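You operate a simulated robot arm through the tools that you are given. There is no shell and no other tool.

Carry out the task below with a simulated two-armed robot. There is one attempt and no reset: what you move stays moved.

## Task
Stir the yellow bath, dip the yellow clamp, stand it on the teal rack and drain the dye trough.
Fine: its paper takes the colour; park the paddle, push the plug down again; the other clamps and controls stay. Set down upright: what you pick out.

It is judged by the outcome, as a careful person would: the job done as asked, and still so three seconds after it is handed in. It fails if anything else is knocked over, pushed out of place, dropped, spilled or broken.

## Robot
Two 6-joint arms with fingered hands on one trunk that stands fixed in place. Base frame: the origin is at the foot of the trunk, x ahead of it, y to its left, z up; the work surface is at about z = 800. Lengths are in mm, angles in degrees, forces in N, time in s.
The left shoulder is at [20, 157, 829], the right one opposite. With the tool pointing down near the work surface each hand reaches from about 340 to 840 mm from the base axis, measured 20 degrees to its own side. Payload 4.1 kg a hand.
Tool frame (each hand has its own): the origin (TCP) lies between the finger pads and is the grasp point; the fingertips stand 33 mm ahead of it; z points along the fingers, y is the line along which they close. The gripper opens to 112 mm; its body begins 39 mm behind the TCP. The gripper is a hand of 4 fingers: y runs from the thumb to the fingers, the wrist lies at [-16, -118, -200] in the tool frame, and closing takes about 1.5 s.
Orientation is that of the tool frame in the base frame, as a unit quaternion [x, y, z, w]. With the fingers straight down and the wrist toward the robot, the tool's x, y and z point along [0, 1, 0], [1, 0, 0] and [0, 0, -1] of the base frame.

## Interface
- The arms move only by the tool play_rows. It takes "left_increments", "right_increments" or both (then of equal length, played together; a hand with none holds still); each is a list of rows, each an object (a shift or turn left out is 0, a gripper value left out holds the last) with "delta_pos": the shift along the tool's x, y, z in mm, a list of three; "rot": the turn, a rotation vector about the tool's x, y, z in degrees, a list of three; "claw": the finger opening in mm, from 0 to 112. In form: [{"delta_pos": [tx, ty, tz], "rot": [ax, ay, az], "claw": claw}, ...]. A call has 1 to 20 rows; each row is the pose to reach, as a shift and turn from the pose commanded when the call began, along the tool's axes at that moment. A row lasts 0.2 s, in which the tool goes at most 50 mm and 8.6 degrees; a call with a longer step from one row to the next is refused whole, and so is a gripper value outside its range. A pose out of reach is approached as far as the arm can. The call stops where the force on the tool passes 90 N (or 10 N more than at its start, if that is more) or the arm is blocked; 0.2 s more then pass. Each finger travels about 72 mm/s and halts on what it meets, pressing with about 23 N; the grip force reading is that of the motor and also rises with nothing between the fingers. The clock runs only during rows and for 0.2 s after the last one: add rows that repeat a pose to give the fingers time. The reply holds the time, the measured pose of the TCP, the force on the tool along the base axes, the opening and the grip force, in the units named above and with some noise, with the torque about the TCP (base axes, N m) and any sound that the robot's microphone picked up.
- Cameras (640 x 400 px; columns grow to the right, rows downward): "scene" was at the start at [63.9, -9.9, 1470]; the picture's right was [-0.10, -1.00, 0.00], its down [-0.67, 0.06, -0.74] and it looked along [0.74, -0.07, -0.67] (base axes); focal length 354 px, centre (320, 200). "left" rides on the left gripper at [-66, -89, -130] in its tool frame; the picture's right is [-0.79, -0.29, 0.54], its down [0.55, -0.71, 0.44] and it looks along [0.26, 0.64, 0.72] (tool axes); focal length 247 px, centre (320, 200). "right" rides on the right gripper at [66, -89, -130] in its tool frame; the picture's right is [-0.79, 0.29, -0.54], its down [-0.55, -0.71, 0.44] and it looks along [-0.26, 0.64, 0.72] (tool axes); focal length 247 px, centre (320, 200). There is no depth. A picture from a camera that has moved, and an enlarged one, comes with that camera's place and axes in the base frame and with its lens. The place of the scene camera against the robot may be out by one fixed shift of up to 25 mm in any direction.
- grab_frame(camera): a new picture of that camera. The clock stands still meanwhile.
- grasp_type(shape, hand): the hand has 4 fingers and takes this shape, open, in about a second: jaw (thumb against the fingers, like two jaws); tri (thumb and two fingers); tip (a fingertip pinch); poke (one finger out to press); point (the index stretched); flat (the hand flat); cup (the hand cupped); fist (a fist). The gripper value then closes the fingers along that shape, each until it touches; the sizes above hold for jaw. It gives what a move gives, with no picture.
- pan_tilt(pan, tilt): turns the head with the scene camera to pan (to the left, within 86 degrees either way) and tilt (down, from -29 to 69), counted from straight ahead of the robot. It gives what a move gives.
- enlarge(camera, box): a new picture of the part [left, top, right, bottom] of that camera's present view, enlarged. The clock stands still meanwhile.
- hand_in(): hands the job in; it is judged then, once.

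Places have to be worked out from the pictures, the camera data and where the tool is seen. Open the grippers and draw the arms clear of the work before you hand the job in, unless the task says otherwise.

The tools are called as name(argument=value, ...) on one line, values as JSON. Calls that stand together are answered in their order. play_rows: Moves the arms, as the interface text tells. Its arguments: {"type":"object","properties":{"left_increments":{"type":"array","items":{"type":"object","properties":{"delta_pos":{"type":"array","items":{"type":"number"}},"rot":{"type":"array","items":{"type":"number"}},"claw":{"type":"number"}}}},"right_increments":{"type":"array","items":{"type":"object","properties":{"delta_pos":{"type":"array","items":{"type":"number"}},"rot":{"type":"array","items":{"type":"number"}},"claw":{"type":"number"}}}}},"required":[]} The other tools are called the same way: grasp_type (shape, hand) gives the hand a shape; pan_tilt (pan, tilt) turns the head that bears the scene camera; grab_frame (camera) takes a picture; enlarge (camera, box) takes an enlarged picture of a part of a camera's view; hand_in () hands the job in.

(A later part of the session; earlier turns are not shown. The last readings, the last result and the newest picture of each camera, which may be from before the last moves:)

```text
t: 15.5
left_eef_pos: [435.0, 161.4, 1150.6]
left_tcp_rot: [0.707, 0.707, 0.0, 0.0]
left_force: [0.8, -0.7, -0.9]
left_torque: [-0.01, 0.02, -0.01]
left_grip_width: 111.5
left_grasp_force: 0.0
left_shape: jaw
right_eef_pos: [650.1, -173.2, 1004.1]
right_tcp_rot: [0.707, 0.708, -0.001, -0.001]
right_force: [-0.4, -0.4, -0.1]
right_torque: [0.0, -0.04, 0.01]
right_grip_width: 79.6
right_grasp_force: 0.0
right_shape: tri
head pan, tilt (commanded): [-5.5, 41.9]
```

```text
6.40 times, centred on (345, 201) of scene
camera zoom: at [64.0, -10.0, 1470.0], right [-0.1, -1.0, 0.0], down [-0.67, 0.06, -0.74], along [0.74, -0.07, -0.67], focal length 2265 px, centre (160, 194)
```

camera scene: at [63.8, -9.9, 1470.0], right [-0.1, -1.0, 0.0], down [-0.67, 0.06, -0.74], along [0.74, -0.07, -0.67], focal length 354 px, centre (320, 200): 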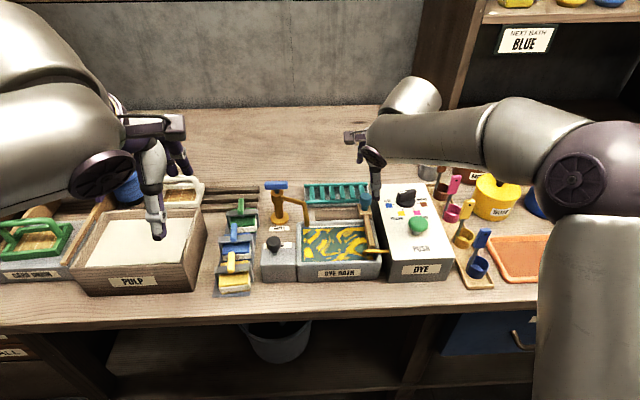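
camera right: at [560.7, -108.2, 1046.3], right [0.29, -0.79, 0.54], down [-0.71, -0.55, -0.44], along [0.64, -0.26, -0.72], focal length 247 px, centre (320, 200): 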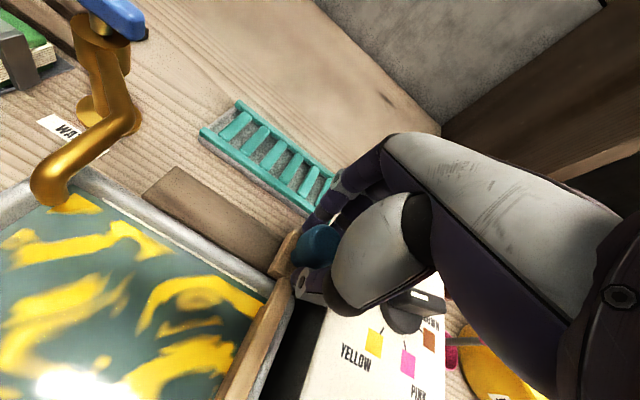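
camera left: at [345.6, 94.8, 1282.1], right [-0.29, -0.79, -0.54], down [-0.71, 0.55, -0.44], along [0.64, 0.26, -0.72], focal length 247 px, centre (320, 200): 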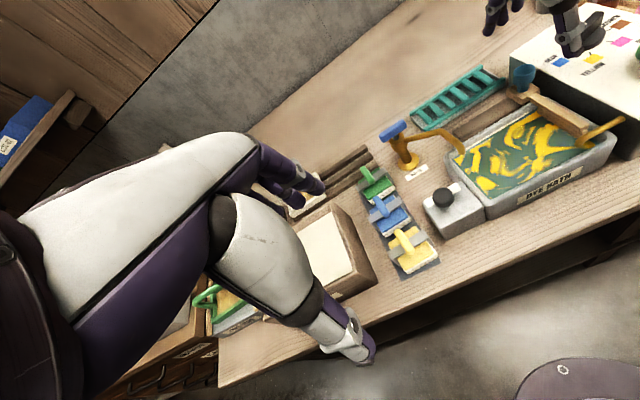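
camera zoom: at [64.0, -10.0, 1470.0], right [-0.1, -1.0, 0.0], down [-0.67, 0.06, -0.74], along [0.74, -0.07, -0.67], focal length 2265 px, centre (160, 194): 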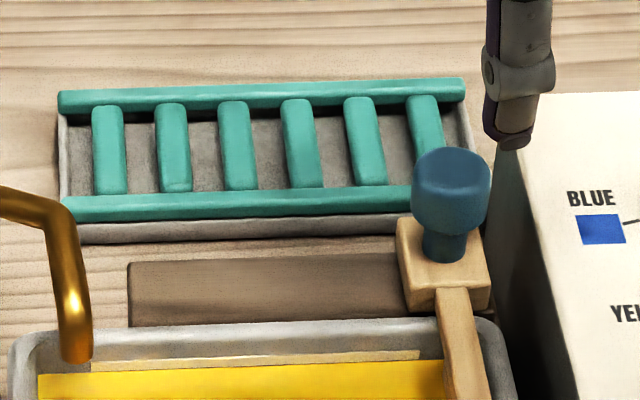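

The paddle is back within about a millimetre. Next I'll move the left arm aside, draw the right hand back, and turn it so its fingers close along y and tilt forward (needed to reach the rack).

play_rows(right_increments=[{"delta_pos": [5, -30, -2]}, {"delta_pos": [10, -60, -4]}, {"delta_pos": [15, -90, -6]}, {"delta_pos": [20, -120, -6]}, {"delta_pos": [23, -150, -6]}, {"delta_pos": [23, -150, -6], "rot": [0, 0, -8]}, {"delta_pos": [23, -150, -6], "rot": [0, 0, -16]}, {"delta_pos": [23, -150, -6], "rot": [0, 0, -24]}, {"delta_pos": [23, -150, -6], "rot": [0, 0, -32]}, {"delta_pos": [23, -150, -6], "rot": [0, 0, -40]}, {"delta_pos": [23, -150, -6], "rot": [0, 0, -48]}, {"delta_pos": [23, -150, -6], "rot": [0, 0, -56]}, {"delta_pos": [23, -150, -6], "rot": [0, 0, -64]}, {"delta_pos": [23, -150, -6], "rot": [0, 0, -72]}, {"delta_pos": [23, -150, -6], "rot": [0, 0, -80]}, {"delta_pos": [23, -150, -6], "rot": [0, 0, -88]}, {"delta_pos": [23, -150, -6], "rot": [0, 0, -90]}, {"delta_pos": [23, -150, -6], "rot": [0, 0, -90]}], left_increments=[{"delta_pos": [30, 0, 0]}, {"delta_pos": [60, -5, 0]}, {"delta_pos": [90, -10, 0]}, {"delta_pos": [120, -10, 0]}, {"delta_pos": [150, -10, 0]}, {"delta_pos": [150, -10, 0]}, {"delta_pos": [150, -10, 0]}, {"delta_pos": [150, -10, 0]}, {"delta_pos": [150, -10, 0]}, {"delta_pos": [150, -10, 0]}, {"delta_pos": [150, -10, 0]}, {"delta_pos": [150, -10, 0]}, {"delta_pos": [150, -10, 0]}, {"delta_pos": [150, -10, 0]}, {"delta_pos": [150, -10, 0]}, {"delta_pos": [150, -10, 0]}, {"delta_pos": [150, -10, 0]}, {"delta_pos": [150, -10, 0]}])

grab_frame(camera="scene")

grab_frame(camera="right")

```text
t: 19.3
left_eef_pos: [422.9, 310.3, 1149.9]
left_tcp_rot: [0.708, 0.707, 0.0, 0.0]
left_force: [-0.3, -0.4, -0.5]
left_torque: [0.0, 0.01, 0.01]
left_grip_width: 111.6
left_grasp_force: 0.0
left_shape: jaw
right_eef_pos: [498.6, -152.0, 1009.8]
right_tcp_rot: [-0.001, 1.0, 0.0, 0.0]
right_force: [-0.6, -0.5, 0.0]
right_torque: [0.02, -0.01, 0.04]
right_grip_width: 79.5
right_grasp_force: 0.0
right_shape: tri
head pan, tilt (commanded): [-5.5, 41.9]
```

```text
taken
camera scene: at [63.8, -9.9, 1470.0], right [-0.1, -1.0, 0.0], down [-0.67, 0.06, -0.74], along [0.74, -0.07, -0.67], focal length 354 px, centre (320, 200)
```

scene: 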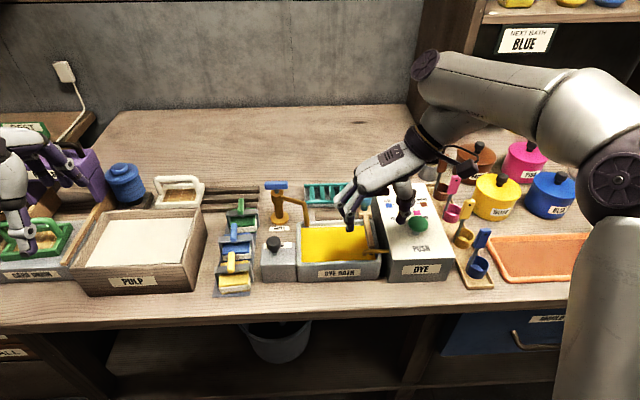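

```text
taken
camera right: at [433.5, -240.7, 1141.1], right [0.79, 0.29, 0.54], down [0.55, -0.71, -0.44], along [0.26, 0.64, -0.72], focal length 247 px, centre (320, 200)
```

right: 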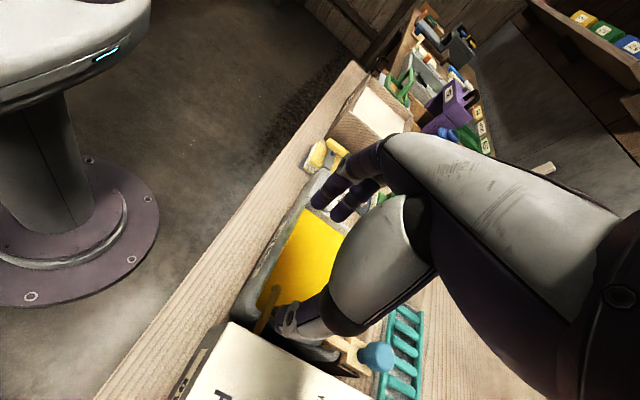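

The yaw is done. Now I'll tilt the fingers 45° forward in free space.

play_rows(right_increments=[{"rot": [0, -8, 0]}, {"rot": [0, -16, 0]}, {"rot": [0, -24, 0]}, {"rot": [0, -32, 0]}, {"rot": [0, -40, 0]}, {"rot": [0, -45, 0]}, {"rot": [0, -45, 0]}])

grab_frame(camera="scene")

grab_frame(camera="right")

```text
t: 20.9
left_eef_pos: [423.5, 310.2, 1150.2]
left_tcp_rot: [0.707, 0.707, 0.0, 0.0]
left_force: [-0.9, -0.9, -0.1]
left_torque: [-0.01, -0.01, -0.02]
left_grip_width: 111.6
left_grasp_force: 0.0
left_shape: jaw
right_eef_pos: [499.2, -152.1, 1011.3]
right_tcp_rot: [0.001, 0.924, -0.001, 0.383]
right_force: [0.2, -0.2, -0.6]
right_torque: [-0.02, 0.02, 0.0]
right_grip_width: 79.8
right_grasp_force: 0.0
right_shape: tri
head pan, tilt (commanded): [-5.5, 41.9]
```

```text
taken
camera scene: at [63.9, -9.9, 1470.0], right [-0.1, -1.0, 0.0], down [-0.67, 0.06, -0.74], along [0.74, -0.07, -0.67], focal length 354 px, centre (320, 200)
```

scene: 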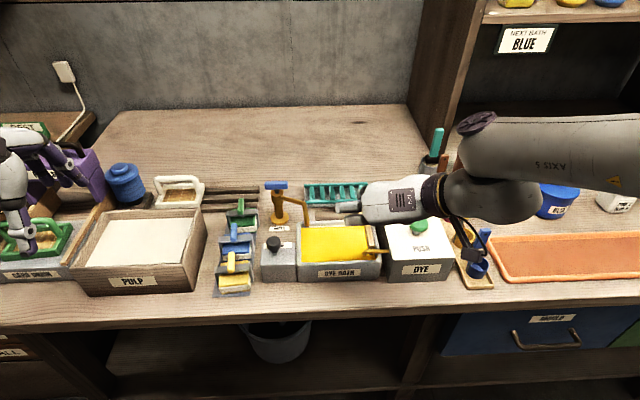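

```text
taken
camera right: at [361.1, -240.7, 1056.9], right [0.18, 0.29, 0.94], down [0.7, -0.71, 0.08], along [0.69, 0.64, -0.33], focal length 247 px, centre (320, 200)
```

right: 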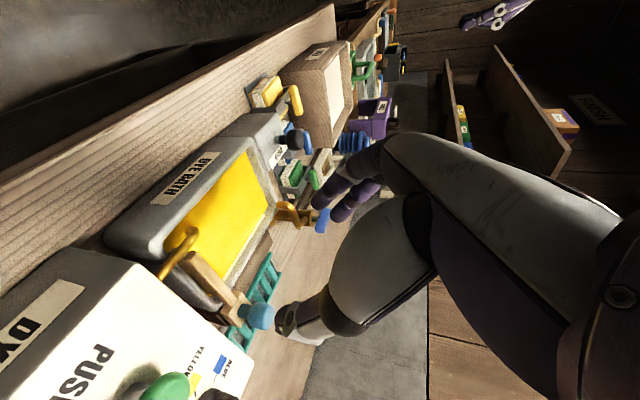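

The tilt works. I'll test the reach above the rack at (780,−115,960), empty-handed.

play_rows(right_increments=[{"delta_pos": [-25, 5, 25]}, {"delta_pos": [-50, 10, 50]}, {"delta_pos": [-75, 15, 75]}, {"delta_pos": [-100, 20, 100]}, {"delta_pos": [-125, 24, 125]}, {"delta_pos": [-150, 28, 150]}, {"delta_pos": [-175, 32, 175]}, {"delta_pos": [-198, 37, 198]}, {"delta_pos": [-186, 37, 210]}, {"delta_pos": [-174, 37, 222]}, {"delta_pos": [-163, 37, 233]}, {"delta_pos": [-163, 37, 233]}])

grab_frame(camera="scene")

grab_frame(camera="right")

```text
t: 23.5
left_eef_pos: [422.9, 310.6, 1150.5]
left_tcp_rot: [0.707, 0.707, 0.0, -0.001]
left_force: [-0.1, 0.6, -0.8]
left_torque: [0.01, 0.02, -0.02]
left_grip_width: 111.8
left_grasp_force: 0.2
left_shape: jaw
right_eef_pos: [780.4, -115.6, 961.3]
right_tcp_rot: [0.0, 0.924, 0.0, 0.383]
right_force: [-0.2, 0.2, -0.5]
right_torque: [0.01, -0.04, -0.02]
right_grip_width: 79.5
right_grasp_force: 0.0
right_shape: tri
head pan, tilt (commanded): [-5.5, 41.9]
```

```text
taken
camera scene: at [63.8, -9.9, 1470.0], right [-0.1, -1.0, 0.0], down [-0.67, 0.06, -0.74], along [0.74, -0.07, -0.67], focal length 354 px, centre (320, 200)
```

scene: 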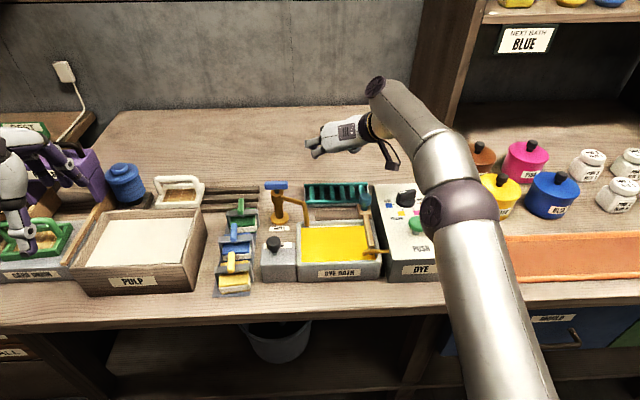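

```text
taken
camera right: at [640.7, -203.7, 1007.6], right [0.18, 0.29, 0.94], down [0.7, -0.71, 0.08], along [0.69, 0.64, -0.33], focal length 247 px, centre (320, 200)
```

right: 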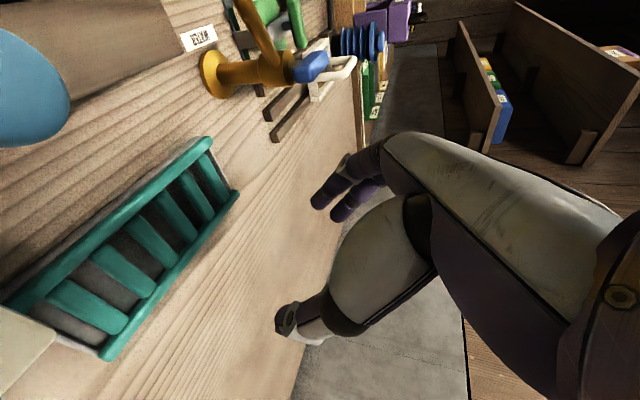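

The rack is reachable at this tilt. I'll zoom in on the rack from this close viewpoint to get its height and edges.

enlarge(camera="right", box=[0, 120, 260, 370])

enlarge(camera="right", box=[0, 0, 200, 150])

enlarge(camera="scene", box=[295, 110, 415, 230])

```text
1.60 times, centred on (130, 245) of right
camera zoom: at [640.7, -203.7, 1007.6], right [0.18, 0.29, 0.94], down [0.7, -0.71, 0.08], along [0.69, 0.64, -0.33], focal length 395 px, centre (624, 128)
```

zoom: 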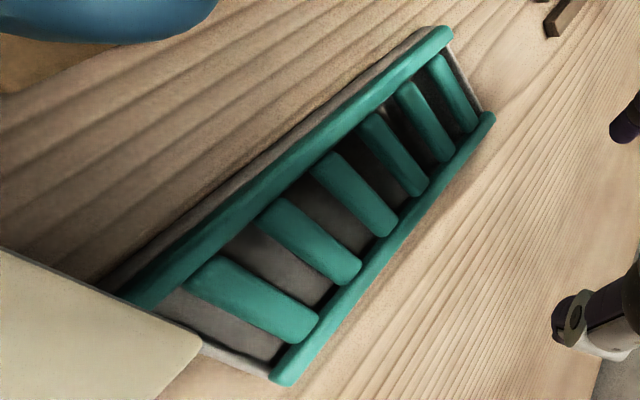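

```text
2.67 times, centred on (100, 75) of right
camera zoom: at [640.7, -203.7, 1007.6], right [0.18, 0.29, 0.94], down [0.7, -0.71, 0.08], along [0.69, 0.64, -0.33], focal length 659 px, centre (907, 533)
```

zoom: 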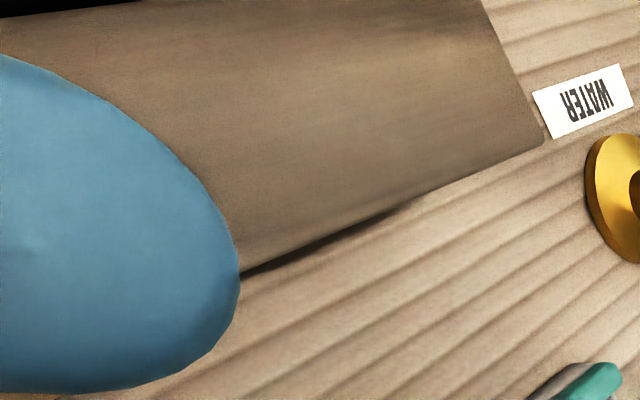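

```text
3.33 times, centred on (355, 170) of scene
camera zoom: at [63.8, -9.9, 1470.0], right [-0.1, -1.0, 0.0], down [-0.67, 0.06, -0.74], along [0.74, -0.07, -0.67], focal length 1180 px, centre (203, 300)
```

zoom: 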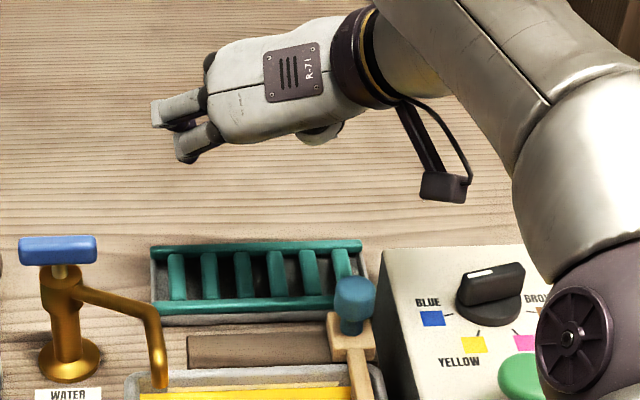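

Rack measured: x≈748–820, y≈−36…−213, top z≈817. Now I'll carry the open hand back over to just behind the yellow clamp handle for a close look.

play_rows(right_increments=[{"delta_pos": [-17.7, 0, -17.7]}, {"delta_pos": [-35.4, 0, -35.4]}, {"delta_pos": [-12.3, 24.5, -58.5]}, {"delta_pos": [10.9, 49, -81.6]}, {"delta_pos": [34, 73.5, -104.8]}, {"delta_pos": [57.1, 98, -127.9]}, {"delta_pos": [80.2, 122.5, -151]}, {"delta_pos": [103.4, 147, -174.1]}, {"delta_pos": [126.5, 171.5, -197.2]}, {"delta_pos": [149.6, 196, -220.4]}, {"delta_pos": [172.8, 220.5, -243.5]}, {"delta_pos": [195.9, 245.6, -266.6]}, {"delta_pos": [214, 245.6, -248.5]}, {"delta_pos": [232, 245.6, -230.7]}, {"delta_pos": [250.1, 245.6, -212.9]}, {"delta_pos": [250.1, 245.6, -212.9]}])

grab_frame(camera="right")

grab_frame(camera="scene")

grab_frame(camera="left")

```text
t: 26.9
left_eef_pos: [424.6, 309.6, 1149.7]
left_tcp_rot: [0.707, 0.707, 0.0, 0.0]
left_force: [0.7, -0.7, 0.0]
left_torque: [0.01, -0.01, 0.03]
left_grip_width: 111.5
left_grasp_force: 0.1
left_shape: jaw
right_eef_pos: [451.0, 130.5, 935.2]
right_tcp_rot: [0.0, 0.924, 0.0, 0.382]
right_force: [0.2, 0.5, 0.5]
right_torque: [-0.01, -0.03, 0.0]
right_grip_width: 79.9
right_grasp_force: 0.1
right_shape: tri
right hand out of reach, approached as far as the arm can: row 9, 10, 11, 12, 14
head pan, tilt (commanded): [-5.5, 41.9]
```

```text
taken
camera right: at [312.7, 41.9, 981.5], right [0.18, 0.29, 0.94], down [0.7, -0.71, 0.08], along [0.69, 0.64, -0.33], focal length 247 px, centre (320, 200)
```

right: 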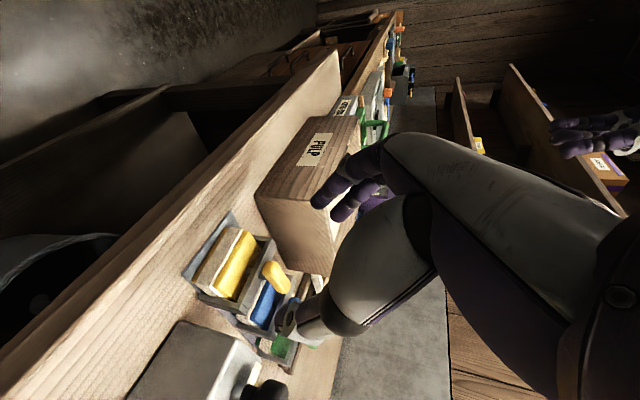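

```text
taken
camera scene: at [63.8, -9.9, 1470.0], right [-0.1, -1.0, 0.0], down [-0.67, 0.06, -0.74], along [0.74, -0.07, -0.67], focal length 354 px, centre (320, 200)
```

scene: 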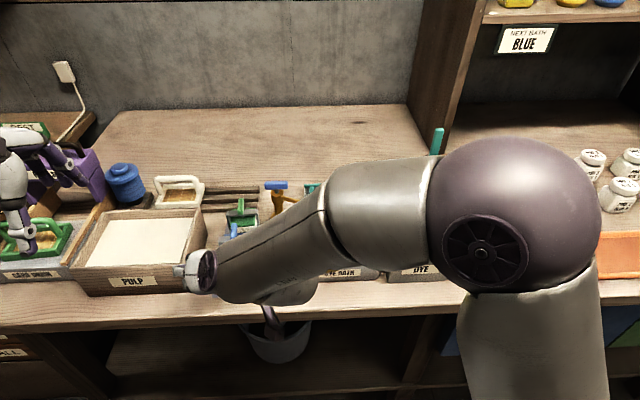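

```text
taken
camera left: at [334.5, 243.5, 1281.6], right [-0.29, -0.79, -0.54], down [-0.71, 0.55, -0.44], along [0.64, 0.26, -0.72], focal length 247 px, centre (320, 200)
```

left: 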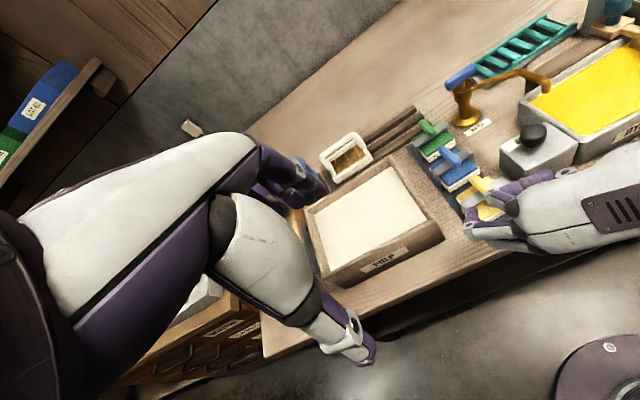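

The hand reached the standoff pose behind the clamp. I'll zoom the right camera on the clamp and the left camera on the hand-clamp relation.

enlarge(camera="right", box=[170, 200, 340, 370])

enlarge(camera="left", box=[400, 100, 560, 260])

```text
2.35 times, centred on (255, 285) of right
camera zoom: at [312.7, 41.9, 981.5], right [0.18, 0.29, 0.94], down [0.7, -0.71, 0.08], along [0.69, 0.64, -0.33], focal length 581 px, centre (473, 0)
```

zoom: 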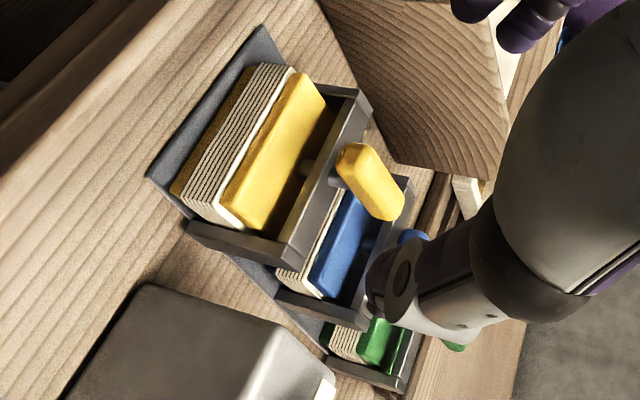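

```text
2.50 times, centred on (480, 180) of left
camera zoom: at [334.5, 243.5, 1281.6], right [-0.29, -0.79, -0.54], down [-0.71, 0.55, -0.44], along [0.64, 0.26, -0.72], focal length 617 px, centre (-80, 250)
```

zoom: 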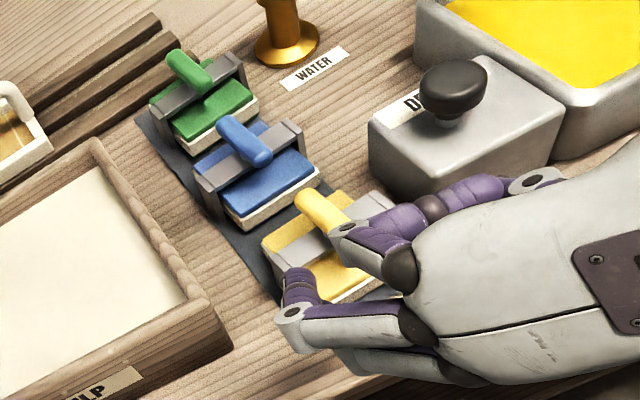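

The close view confirms the handle centre ≈ (526,130.5,870) and bracket top ≈ 846. I'll advance along the fingers to about 25 mm short of the grasp and check.

play_rows(right_increments=[{"delta_pos": [-1.5, 0, 14], "claw": 70}, {"delta_pos": [-3, 0, 28], "claw": 64}, {"delta_pos": [-4.5, 0, 42], "claw": 60}, {"delta_pos": [-5, 0, 56], "claw": 60}, {"delta_pos": [-5, 0, 56], "claw": 60}])

enlarge(camera="right", box=[170, 150, 410, 390])

enlarge(camera="left", box=[420, 120, 540, 240])

```text
t: 28.1
left_eef_pos: [422.7, 310.9, 1151.0]
left_tcp_rot: [0.707, 0.707, 0.0, 0.001]
left_force: [-0.6, 0.5, 0.3]
left_torque: [-0.01, 0.01, 0.02]
left_grip_width: 111.9
left_grasp_force: 0.0
left_shape: jaw
right_eef_pos: [494.1, 130.6, 899.6]
right_tcp_rot: [0.0, 0.924, -0.001, 0.382]
right_force: [0.0, 0.4, -0.1]
right_torque: [-0.05, 0.01, 0.0]
right_grip_width: 60.7
right_grasp_force: 0.1
right_shape: tri
head pan, tilt (commanded): [-5.5, 41.9]
```

```text
1.67 times, centred on (290, 270) of right
camera zoom: at [356.5, 42.2, 944.8], right [0.18, 0.29, 0.94], down [0.7, -0.71, 0.08], along [0.69, 0.64, -0.33], focal length 412 px, centre (370, 83)
```

zoom: 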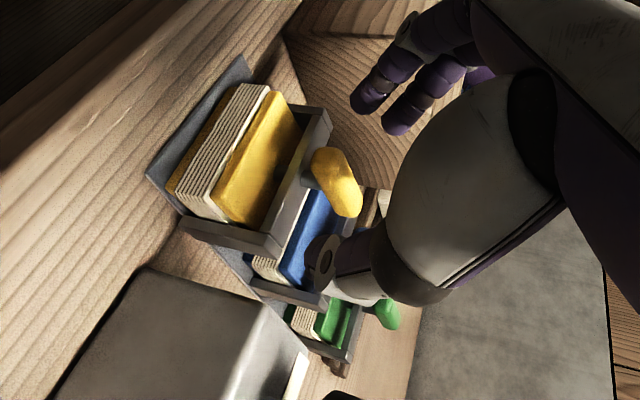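

```text
3.33 times, centred on (480, 180) of left
camera zoom: at [334.5, 243.5, 1281.5], right [-0.29, -0.79, -0.54], down [-0.71, 0.55, -0.44], along [0.64, 0.26, -0.72], focal length 823 px, centre (-213, 267)
```

zoom: 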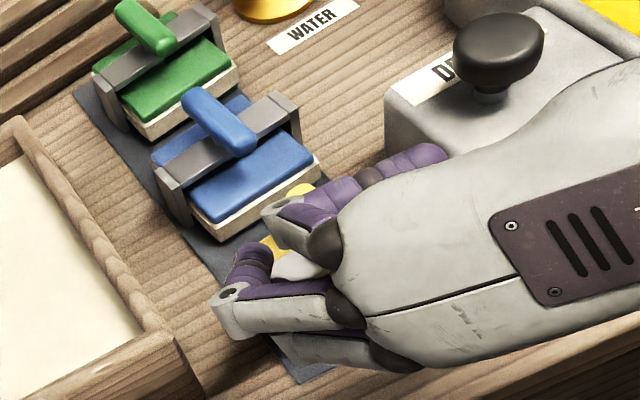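

The finger axis is lined up with the handle to within a couple of millimetres. I'll advance the last 26 mm with the fingers still open and check for contact.

play_rows(right_increments=[{"delta_pos": [-0.3, 0, 7]}, {"delta_pos": [-0.6, 0, 14]}, {"delta_pos": [-0.9, 0, 20]}, {"delta_pos": [-0.9, 0, 26]}, {"delta_pos": [-0.9, 0, 26]}])

enlarge(camera="right", box=[210, 170, 390, 350])

enlarge(camera="left", box=[420, 120, 540, 240])

```text
t: 29.3
left_eef_pos: [423.9, 310.2, 1149.5]
left_tcp_rot: [0.707, 0.707, 0.0, 0.001]
left_force: [0.7, -0.3, -0.4]
left_torque: [0.02, -0.01, -0.02]
left_grip_width: 111.5
left_grasp_force: 0.2
left_shape: jaw
right_eef_pos: [513.6, 130.8, 881.4]
right_tcp_rot: [0.0, 0.924, 0.0, 0.383]
right_force: [-1.0, 0.6, 0.5]
right_torque: [0.04, 0.02, 0.0]
right_grip_width: 60.6
right_grasp_force: 0.0
right_shape: tri
head pan, tilt (commanded): [-5.5, 41.9]
```

```text
2.22 times, centred on (300, 260) of right
camera zoom: at [375.7, 42.1, 928.1], right [0.18, 0.29, 0.94], down [0.7, -0.71, 0.08], along [0.69, 0.64, -0.33], focal length 549 px, centre (364, 67)
```

zoom: 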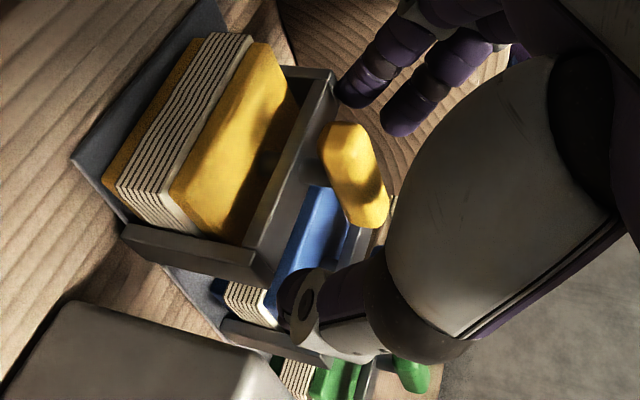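

```text
3.33 times, centred on (480, 180) of left
camera zoom: at [334.5, 243.5, 1281.5], right [-0.29, -0.79, -0.54], down [-0.71, 0.55, -0.44], along [0.64, 0.26, -0.72], focal length 823 px, centre (-213, 267)
```

zoom: 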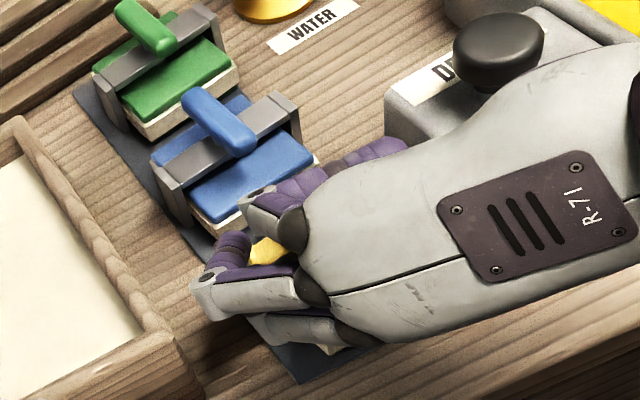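

No contact so far. I'll close partway to 30 mm and look at where the fingertips sit relative to handle and bracket.

play_rows(right_increments=[{"claw": 50}, {"claw": 40}, {"claw": 32}, {"claw": 28}, {"claw": 28}])

enlarge(camera="right", box=[240, 180, 360, 300])

enlarge(camera="left", box=[430, 150, 510, 230])

```text
t: 30.5
left_eef_pos: [424.0, 310.9, 1149.6]
left_tcp_rot: [0.707, 0.707, 0.0, 0.0]
left_force: [-0.1, -0.1, -0.6]
left_torque: [0.02, -0.01, 0.0]
left_grip_width: 111.9
left_grasp_force: 0.1
left_shape: jaw
right_eef_pos: [514.3, 131.5, 881.8]
right_tcp_rot: [0.001, 0.924, 0.0, 0.383]
right_force: [0.1, 0.1, 0.4]
right_torque: [0.03, -0.02, 0.03]
right_grip_width: 21.2
right_grasp_force: 22.1
right_shape: tri
head pan, tilt (commanded): [-5.5, 41.9]
```

```text
3.33 times, centred on (300, 240) of right
camera zoom: at [375.6, 42.0, 928.0], right [0.18, 0.29, 0.94], down [0.7, -0.71, 0.08], along [0.69, 0.64, -0.33], focal length 823 px, centre (387, 67)
```

zoom: 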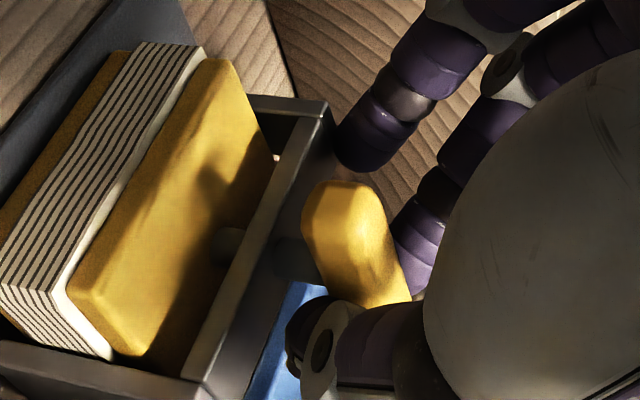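

```text
5.00 times, centred on (470, 190) of left
camera zoom: at [334.6, 243.5, 1281.5], right [-0.29, -0.79, -0.54], down [-0.71, 0.55, -0.44], along [0.64, 0.26, -0.72], focal length 1235 px, centre (-430, 250)
```

zoom: 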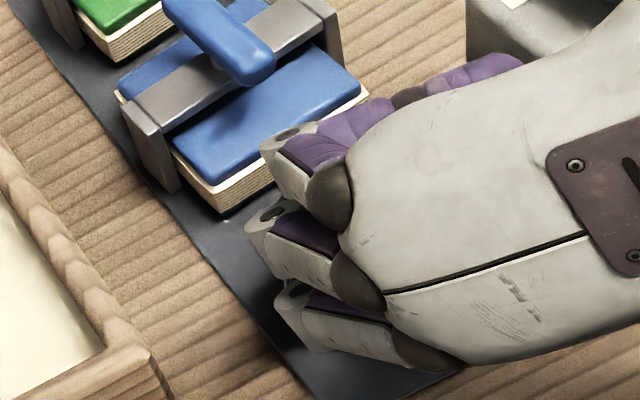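

Middle finger and thumb appear to be touching; the index still has a gap. I'll continue closing so every finger seats on the handle.

play_rows(right_increments=[{"claw": 20}, {"claw": 12}, {"claw": 5}, {"claw": 0}, {"claw": 0}, {"claw": 0}])

enlarge(camera="right", box=[240, 180, 360, 300])

enlarge(camera="left", box=[430, 150, 510, 230])

```text
t: 31.9
left_eef_pos: [423.5, 310.2, 1149.2]
left_tcp_rot: [0.707, 0.707, 0.0, 0.0]
left_force: [-0.3, 0.2, 0.9]
left_torque: [-0.01, 0.01, -0.02]
left_grip_width: 111.8
left_grasp_force: 0.1
left_shape: jaw
right_eef_pos: [514.0, 131.4, 882.8]
right_tcp_rot: [0.001, 0.924, 0.001, 0.383]
right_force: [-0.6, 1.8, 2.9]
right_torque: [0.13, -0.02, 0.02]
right_grip_width: 21.1
right_grasp_force: 22.9
right_shape: tri
head pan, tilt (commanded): [-5.5, 41.9]
```

```text
3.33 times, centred on (300, 240) of right
camera zoom: at [375.6, 42.0, 928.1], right [0.18, 0.29, 0.94], down [0.7, -0.71, 0.08], along [0.69, 0.64, -0.33], focal length 823 px, centre (387, 67)
```

zoom: 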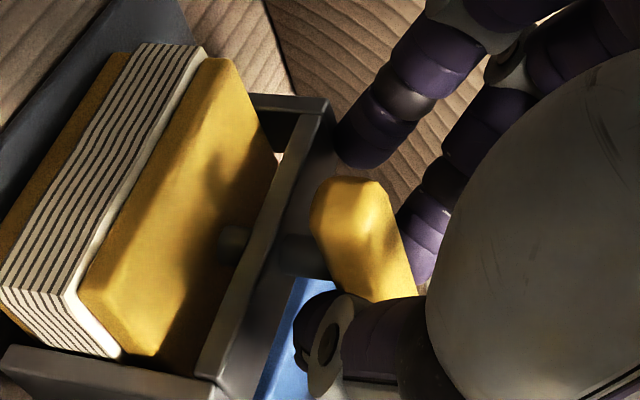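

```text
5.00 times, centred on (470, 190) of left
camera zoom: at [334.5, 243.5, 1281.5], right [-0.29, -0.79, -0.54], down [-0.71, 0.55, -0.44], along [0.64, 0.26, -0.72], focal length 1235 px, centre (-430, 250)
```

zoom: 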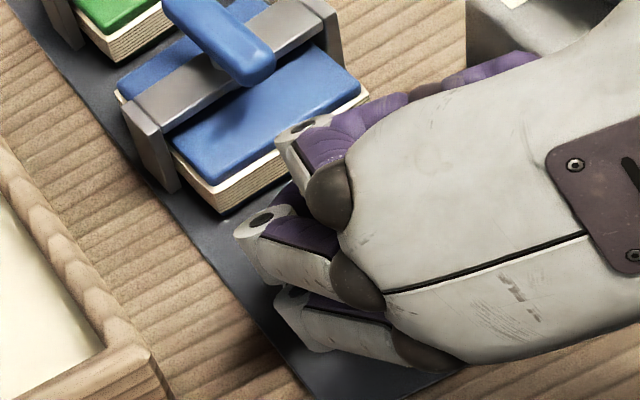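

The grip reads 21 mm at 23 N. I'll do a small 5 mm test lift and look whether the clamp comes up level.

play_rows(right_increments=[{"delta_pos": [-1.4, 0, -1.4]}, {"delta_pos": [-2.8, 0, -2.8]}, {"delta_pos": [-4.2, 0, -4.2]}, {"delta_pos": [-4.2, 0, -4.2]}, {"delta_pos": [-4.2, 0, -4.2]}])

enlarge(camera="right", box=[200, 170, 380, 350])

enlarge(camera="left", box=[420, 120, 540, 240])

```text
t: 33.1
left_eef_pos: [422.4, 310.6, 1150.5]
left_tcp_rot: [0.707, 0.707, 0.001, 0.0]
left_force: [0.6, -0.3, -0.1]
left_torque: [-0.01, 0.01, -0.01]
left_grip_width: 111.4
left_grasp_force: 0.0
left_shape: jaw
right_eef_pos: [513.6, 130.8, 887.2]
right_tcp_rot: [0.0, 0.924, 0.0, 0.382]
right_force: [-0.2, -0.9, -1.9]
right_torque: [0.04, 0.03, 0.0]
right_grip_width: 20.8
right_grasp_force: 23.4
right_shape: tri
head pan, tilt (commanded): [-5.5, 41.9]
```

```text
2.22 times, centred on (290, 260) of right
camera zoom: at [375.3, 41.6, 932.9], right [0.18, 0.29, 0.94], down [0.7, -0.71, 0.08], along [0.69, 0.64, -0.33], focal length 549 px, centre (387, 67)
```

zoom: 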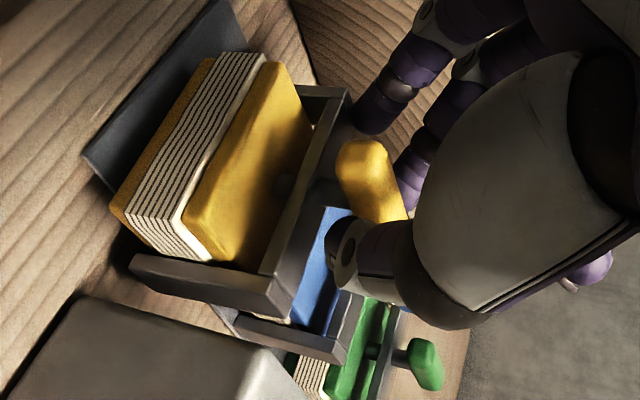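

```text
3.33 times, centred on (480, 180) of left
camera zoom: at [334.6, 243.5, 1281.5], right [-0.29, -0.79, -0.54], down [-0.71, 0.55, -0.44], along [0.64, 0.26, -0.72], focal length 823 px, centre (-213, 267)
```

zoom: 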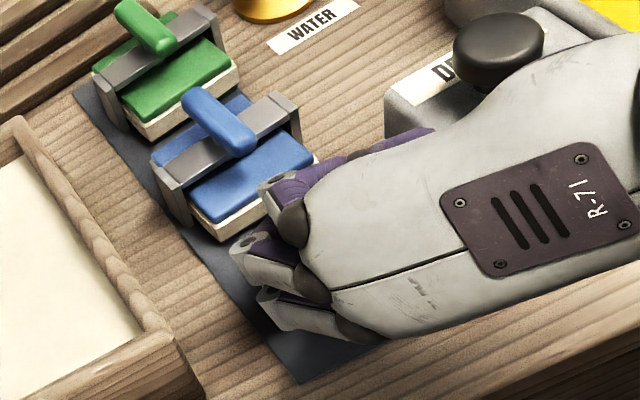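

The clamp is off the mat and appears held. I'll lift it a further 40 mm and check its attitude.

play_rows(right_increments=[{"delta_pos": [-5, 0, -5]}, {"delta_pos": [-11, 0, -11]}, {"delta_pos": [-17, 0, -17]}, {"delta_pos": [-23, 0, -23]}, {"delta_pos": [-28, 0, -28]}, {"delta_pos": [-28, 0, -28]}, {"delta_pos": [-28, 0, -28]}])

enlarge(camera="right", box=[180, 160, 380, 360])

enlarge(camera="left", box=[420, 120, 560, 260])

grab_frame(camera="scene")

```text
t: 34.7
left_eef_pos: [423.7, 310.0, 1149.8]
left_tcp_rot: [0.707, 0.707, 0.0, -0.001]
left_force: [-0.1, -0.5, -0.2]
left_torque: [-0.02, -0.02, 0.0]
left_grip_width: 111.9
left_grasp_force: 0.3
left_shape: jaw
right_eef_pos: [514.1, 129.0, 927.1]
right_tcp_rot: [0.001, 0.924, 0.0, 0.383]
right_force: [0.6, -0.1, -0.9]
right_torque: [0.0, 0.01, 0.05]
right_grip_width: 21.1
right_grasp_force: 22.9
right_shape: tri
head pan, tilt (commanded): [-5.5, 41.9]
```

```text
2.00 times, centred on (280, 260) of right
camera zoom: at [376.0, 41.4, 972.6], right [0.18, 0.29, 0.94], down [0.7, -0.71, 0.08], along [0.69, 0.64, -0.33], focal length 494 px, centre (400, 80)
```

zoom: 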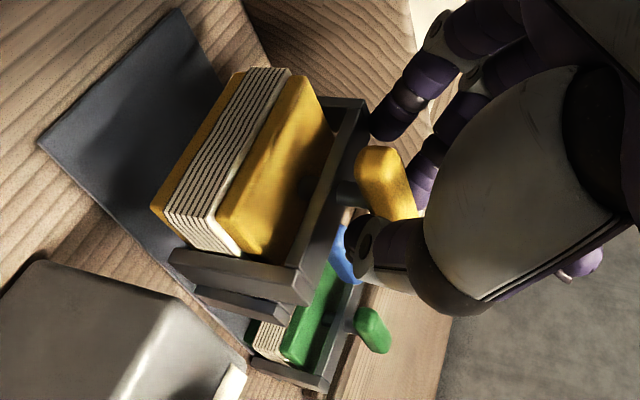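

```text
2.86 times, centred on (490, 190) of left
camera zoom: at [334.6, 243.5, 1281.5], right [-0.29, -0.79, -0.54], down [-0.71, 0.55, -0.44], along [0.64, 0.26, -0.72], focal length 706 px, centre (-166, 229)
```

zoom: 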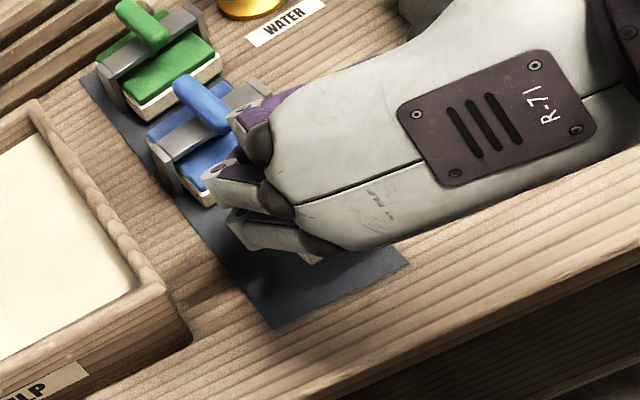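

```text
taken
camera scene: at [63.9, -9.9, 1470.0], right [-0.1, -1.0, 0.0], down [-0.67, 0.06, -0.74], along [0.74, -0.07, -0.67], focal length 354 px, centre (320, 200)
```

scene: 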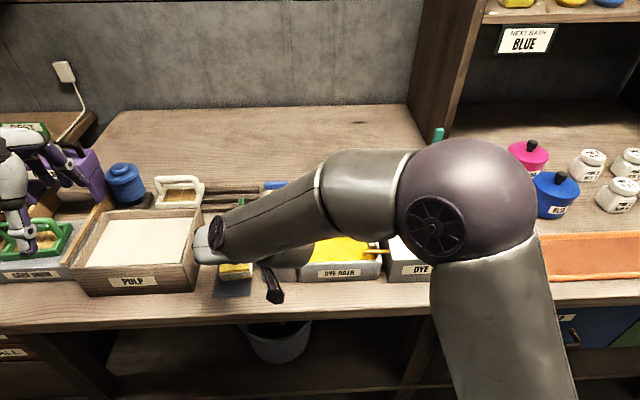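

The clamp is held level (about 3° yawed), its centre ≈ TCP+(16,−3) with bottom ≈83 mm below the TCP. To clear the drain knob (top ≈ 908), I'll raise, swing the hand 30° to gain height range, and raise again.

play_rows(right_increments=[{"delta_pos": [-8, 0, -8]}, {"delta_pos": [-16, 0, -16]}, {"delta_pos": [-24, 0, -24]}, {"delta_pos": [-32, 0, -32]}, {"delta_pos": [-32, 0, -32], "rot": [-3.5, 0, -3.5]}, {"delta_pos": [-32, 0, -32], "rot": [-7, 0, -7]}, {"delta_pos": [-32, 0, -32], "rot": [-10.6, 0, -10.6]}, {"delta_pos": [-32, 0, -32], "rot": [-14.1, 0, -14.1]}, {"delta_pos": [-32, 0, -32], "rot": [-17.7, 0, -17.7]}, {"delta_pos": [-32, 0, -32], "rot": [-21.2, 0, -21.2]}, {"delta_pos": [-40, 0, -40], "rot": [-21.2, 0, -21.2]}, {"delta_pos": [-48, 0, -48], "rot": [-21.2, 0, -21.2]}, {"delta_pos": [-56, 0, -56], "rot": [-21.2, 0, -21.2]}, {"delta_pos": [-63, 0, -63], "rot": [-21.2, 0, -21.2]}, {"delta_pos": [-63, 0, -63], "rot": [-21.2, 0, -21.2]}])

grab_frame(camera="right")

grab_frame(camera="left")

grab_frame(camera="scene")

```text
t: 37.9
left_eef_pos: [424.3, 309.9, 1151.0]
left_tcp_rot: [0.707, 0.707, -0.001, 0.0]
left_force: [0.3, 0.4, -0.9]
left_torque: [-0.01, 0.0, 0.01]
left_grip_width: 111.5
left_grasp_force: 0.2
left_shape: jaw
right_eef_pos: [513.0, 130.3, 1015.4]
right_tcp_rot: [-0.238, 0.892, 0.1, 0.37]
right_force: [-0.3, 0.3, -0.6]
right_torque: [0.01, 0.0, -0.03]
right_grip_width: 21.0
right_grasp_force: 22.8
right_shape: tri
right hand out of reach, approached as far as the arm can: row 2, 3, 4, 5
head pan, tilt (commanded): [-5.5, 41.9]
```

```text
taken
camera right: at [438.1, -15.5, 1061.1], right [0.01, 0.34, 0.94], down [0.96, -0.27, 0.08], along [0.28, 0.9, -0.33], focal length 247 px, centre (320, 200)
```

right: 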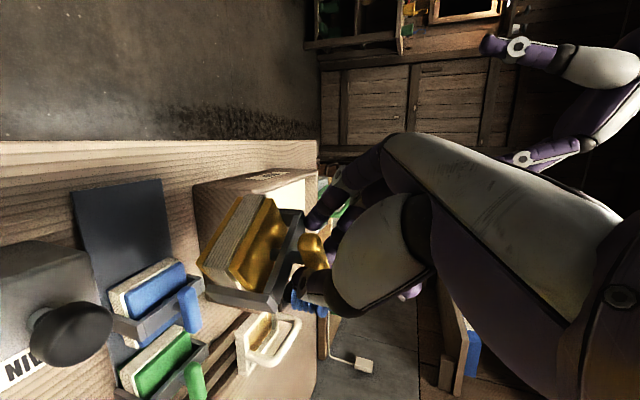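

```text
taken
camera left: at [334.6, 243.5, 1281.5], right [-0.29, -0.79, -0.54], down [-0.71, 0.55, -0.44], along [0.64, 0.26, -0.72], focal length 247 px, centre (320, 200)
```

left: 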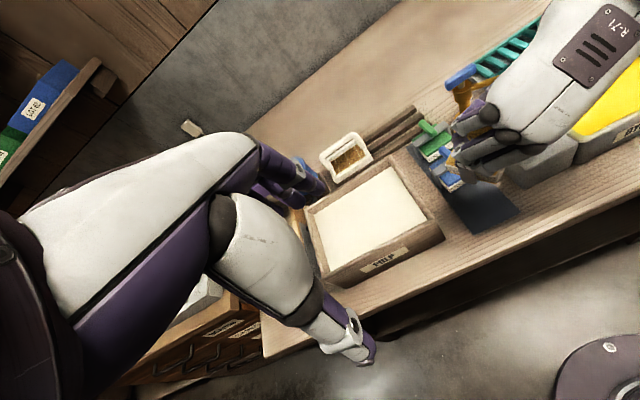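

```text
taken
camera scene: at [63.9, -9.9, 1470.0], right [-0.1, -1.0, 0.0], down [-0.67, 0.06, -0.74], along [0.74, -0.07, -0.67], focal length 354 px, centre (320, 200)
```

scene: 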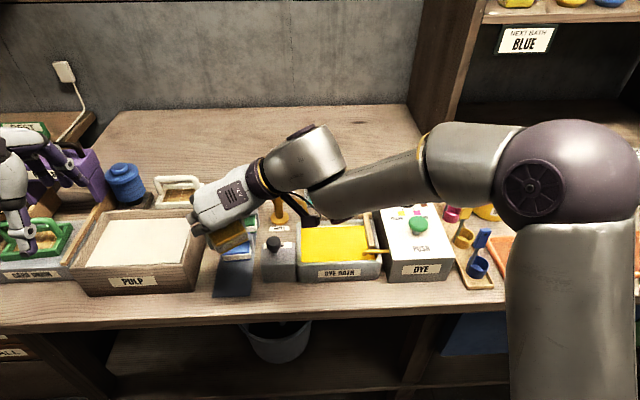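

Still held. Now I'll carry it over the drain box to above the bath at (556,−105,1015).

play_rows(right_increments=[{"delta_pos": [5.7, -22.5, -5.7]}, {"delta_pos": [11.4, -45, -11.4]}, {"delta_pos": [17.1, -67.5, -17.1]}, {"delta_pos": [22.8, -90, -22.8]}, {"delta_pos": [28.5, -112.5, -28.5]}, {"delta_pos": [34.1, -135, -34.1]}, {"delta_pos": [39.8, -157.5, -39.8]}, {"delta_pos": [45.5, -180, -45.5]}, {"delta_pos": [51.2, -202.5, -51.2]}, {"delta_pos": [56.9, -225, -56.9]}, {"delta_pos": [56.9, -225, -56.9]}])

grab_frame(camera="right")

grab_frame(camera="left")

grab_frame(camera="scene")

```text
t: 40.3
left_eef_pos: [422.0, 310.5, 1149.0]
left_tcp_rot: [0.706, 0.708, 0.0, 0.0]
left_force: [-0.1, 0.2, -0.4]
left_torque: [0.0, -0.01, -0.01]
left_grip_width: 111.7
left_grasp_force: 0.0
left_shape: jaw
right_eef_pos: [556.6, -104.8, 1015.5]
right_tcp_rot: [-0.239, 0.892, 0.099, 0.37]
right_force: [0.1, 0.6, -1.4]
right_torque: [0.0, 0.03, 0.03]
right_grip_width: 20.9
right_grasp_force: 22.7
right_shape: tri
head pan, tilt (commanded): [-5.5, 41.9]
```

```text
taken
camera right: at [482.4, -250.0, 1061.8], right [0.01, 0.34, 0.94], down [0.96, -0.27, 0.08], along [0.28, 0.9, -0.33], focal length 247 px, centre (320, 200)
```

right: 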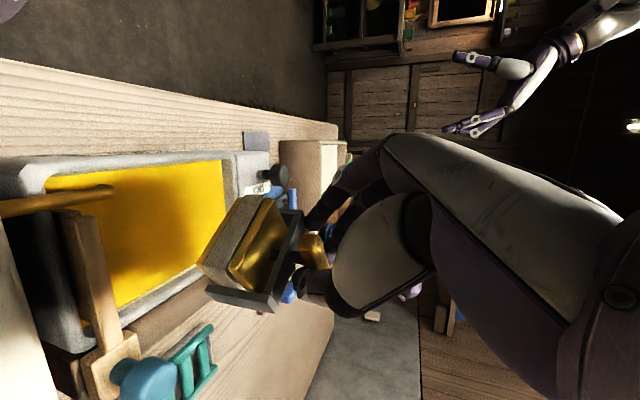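

```text
taken
camera left: at [334.6, 243.6, 1281.5], right [-0.29, -0.79, -0.54], down [-0.71, 0.55, -0.44], along [0.64, 0.26, -0.72], focal length 247 px, centre (320, 200)
```

left: 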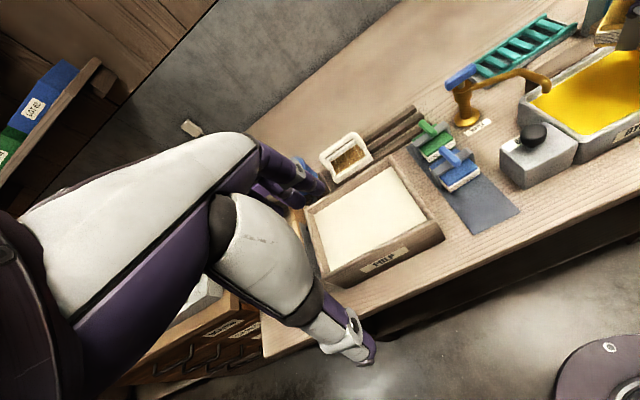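

```text
taken
camera scene: at [63.9, -9.9, 1470.0], right [-0.1, -1.0, 0.0], down [-0.67, 0.06, -0.74], along [0.74, -0.07, -0.67], focal length 354 px, centre (320, 200)
```

scene: 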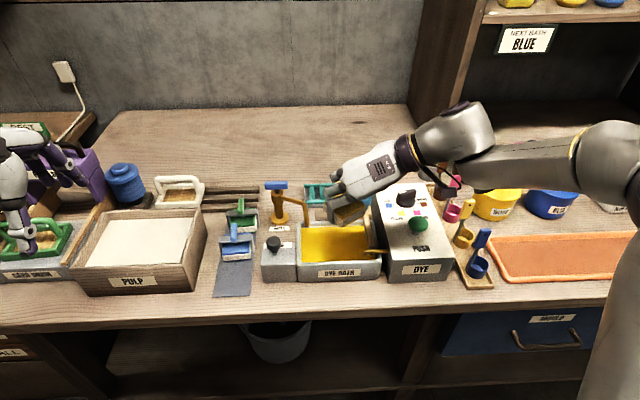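

The clamp is over the bath. I'll lower to z≈975 and swing the yaw back 30° so it aligns with the bath.

play_rows(right_increments=[{"delta_pos": [9.5, 0, 9.5]}, {"delta_pos": [19, 0, 19]}, {"delta_pos": [28.3, 0, 28.3]}, {"delta_pos": [28.3, 0, 28.3], "rot": [3.5, 0, 3.5]}, {"delta_pos": [28.3, 0, 28.3], "rot": [7, 0, 7]}, {"delta_pos": [28.3, 0, 28.3], "rot": [10.6, 0, 10.6]}, {"delta_pos": [28.3, 0, 28.3], "rot": [14.1, 0, 14.1]}, {"delta_pos": [28.3, 0, 28.3], "rot": [17.7, 0, 17.7]}, {"delta_pos": [28.3, 0, 28.3], "rot": [21.2, 0, 21.2]}, {"delta_pos": [28.3, 0, 28.3], "rot": [21.2, 0, 21.2]}])

grab_frame(camera="right")

enlarge(camera="scene", box=[280, 150, 440, 290])

```text
t: 42.5
left_eef_pos: [423.4, 311.1, 1150.7]
left_tcp_rot: [0.707, 0.707, 0.0, 0.0]
left_force: [-0.4, -0.2, 0.4]
left_torque: [-0.01, 0.03, -0.02]
left_grip_width: 112.0
left_grasp_force: 0.1
left_shape: jaw
right_eef_pos: [557.3, -105.0, 975.3]
right_tcp_rot: [-0.001, 0.924, -0.001, 0.382]
right_force: [0.1, 0.0, -1.5]
right_torque: [0.01, -0.04, 0.0]
right_grip_width: 21.2
right_grasp_force: 22.9
right_shape: tri
head pan, tilt (commanded): [-5.5, 41.9]
```

```text
taken
camera right: at [418.3, -193.3, 1021.4], right [0.18, 0.29, 0.94], down [0.7, -0.71, 0.08], along [0.69, 0.64, -0.33], focal length 247 px, centre (320, 200)
```

right: 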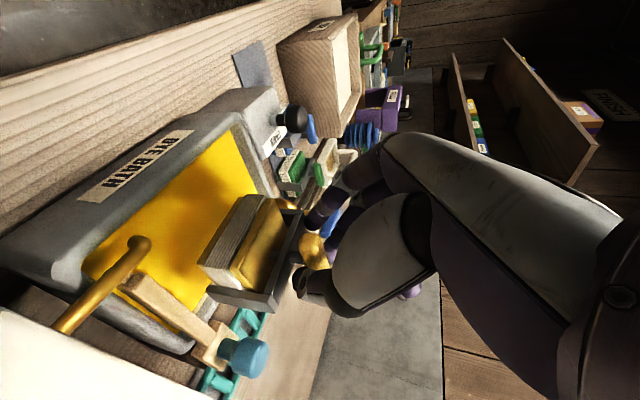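

```text
2.86 times, centred on (360, 220) of scene
camera zoom: at [63.9, -10.0, 1470.0], right [-0.1, -1.0, 0.0], down [-0.67, 0.06, -0.74], along [0.74, -0.07, -0.67], focal length 1011 px, centre (206, 143)
```

zoom: 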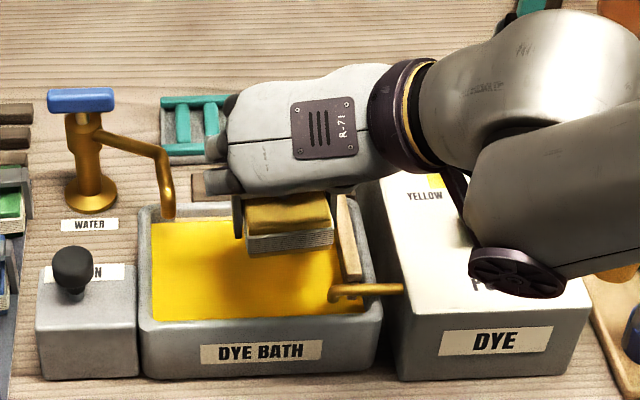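

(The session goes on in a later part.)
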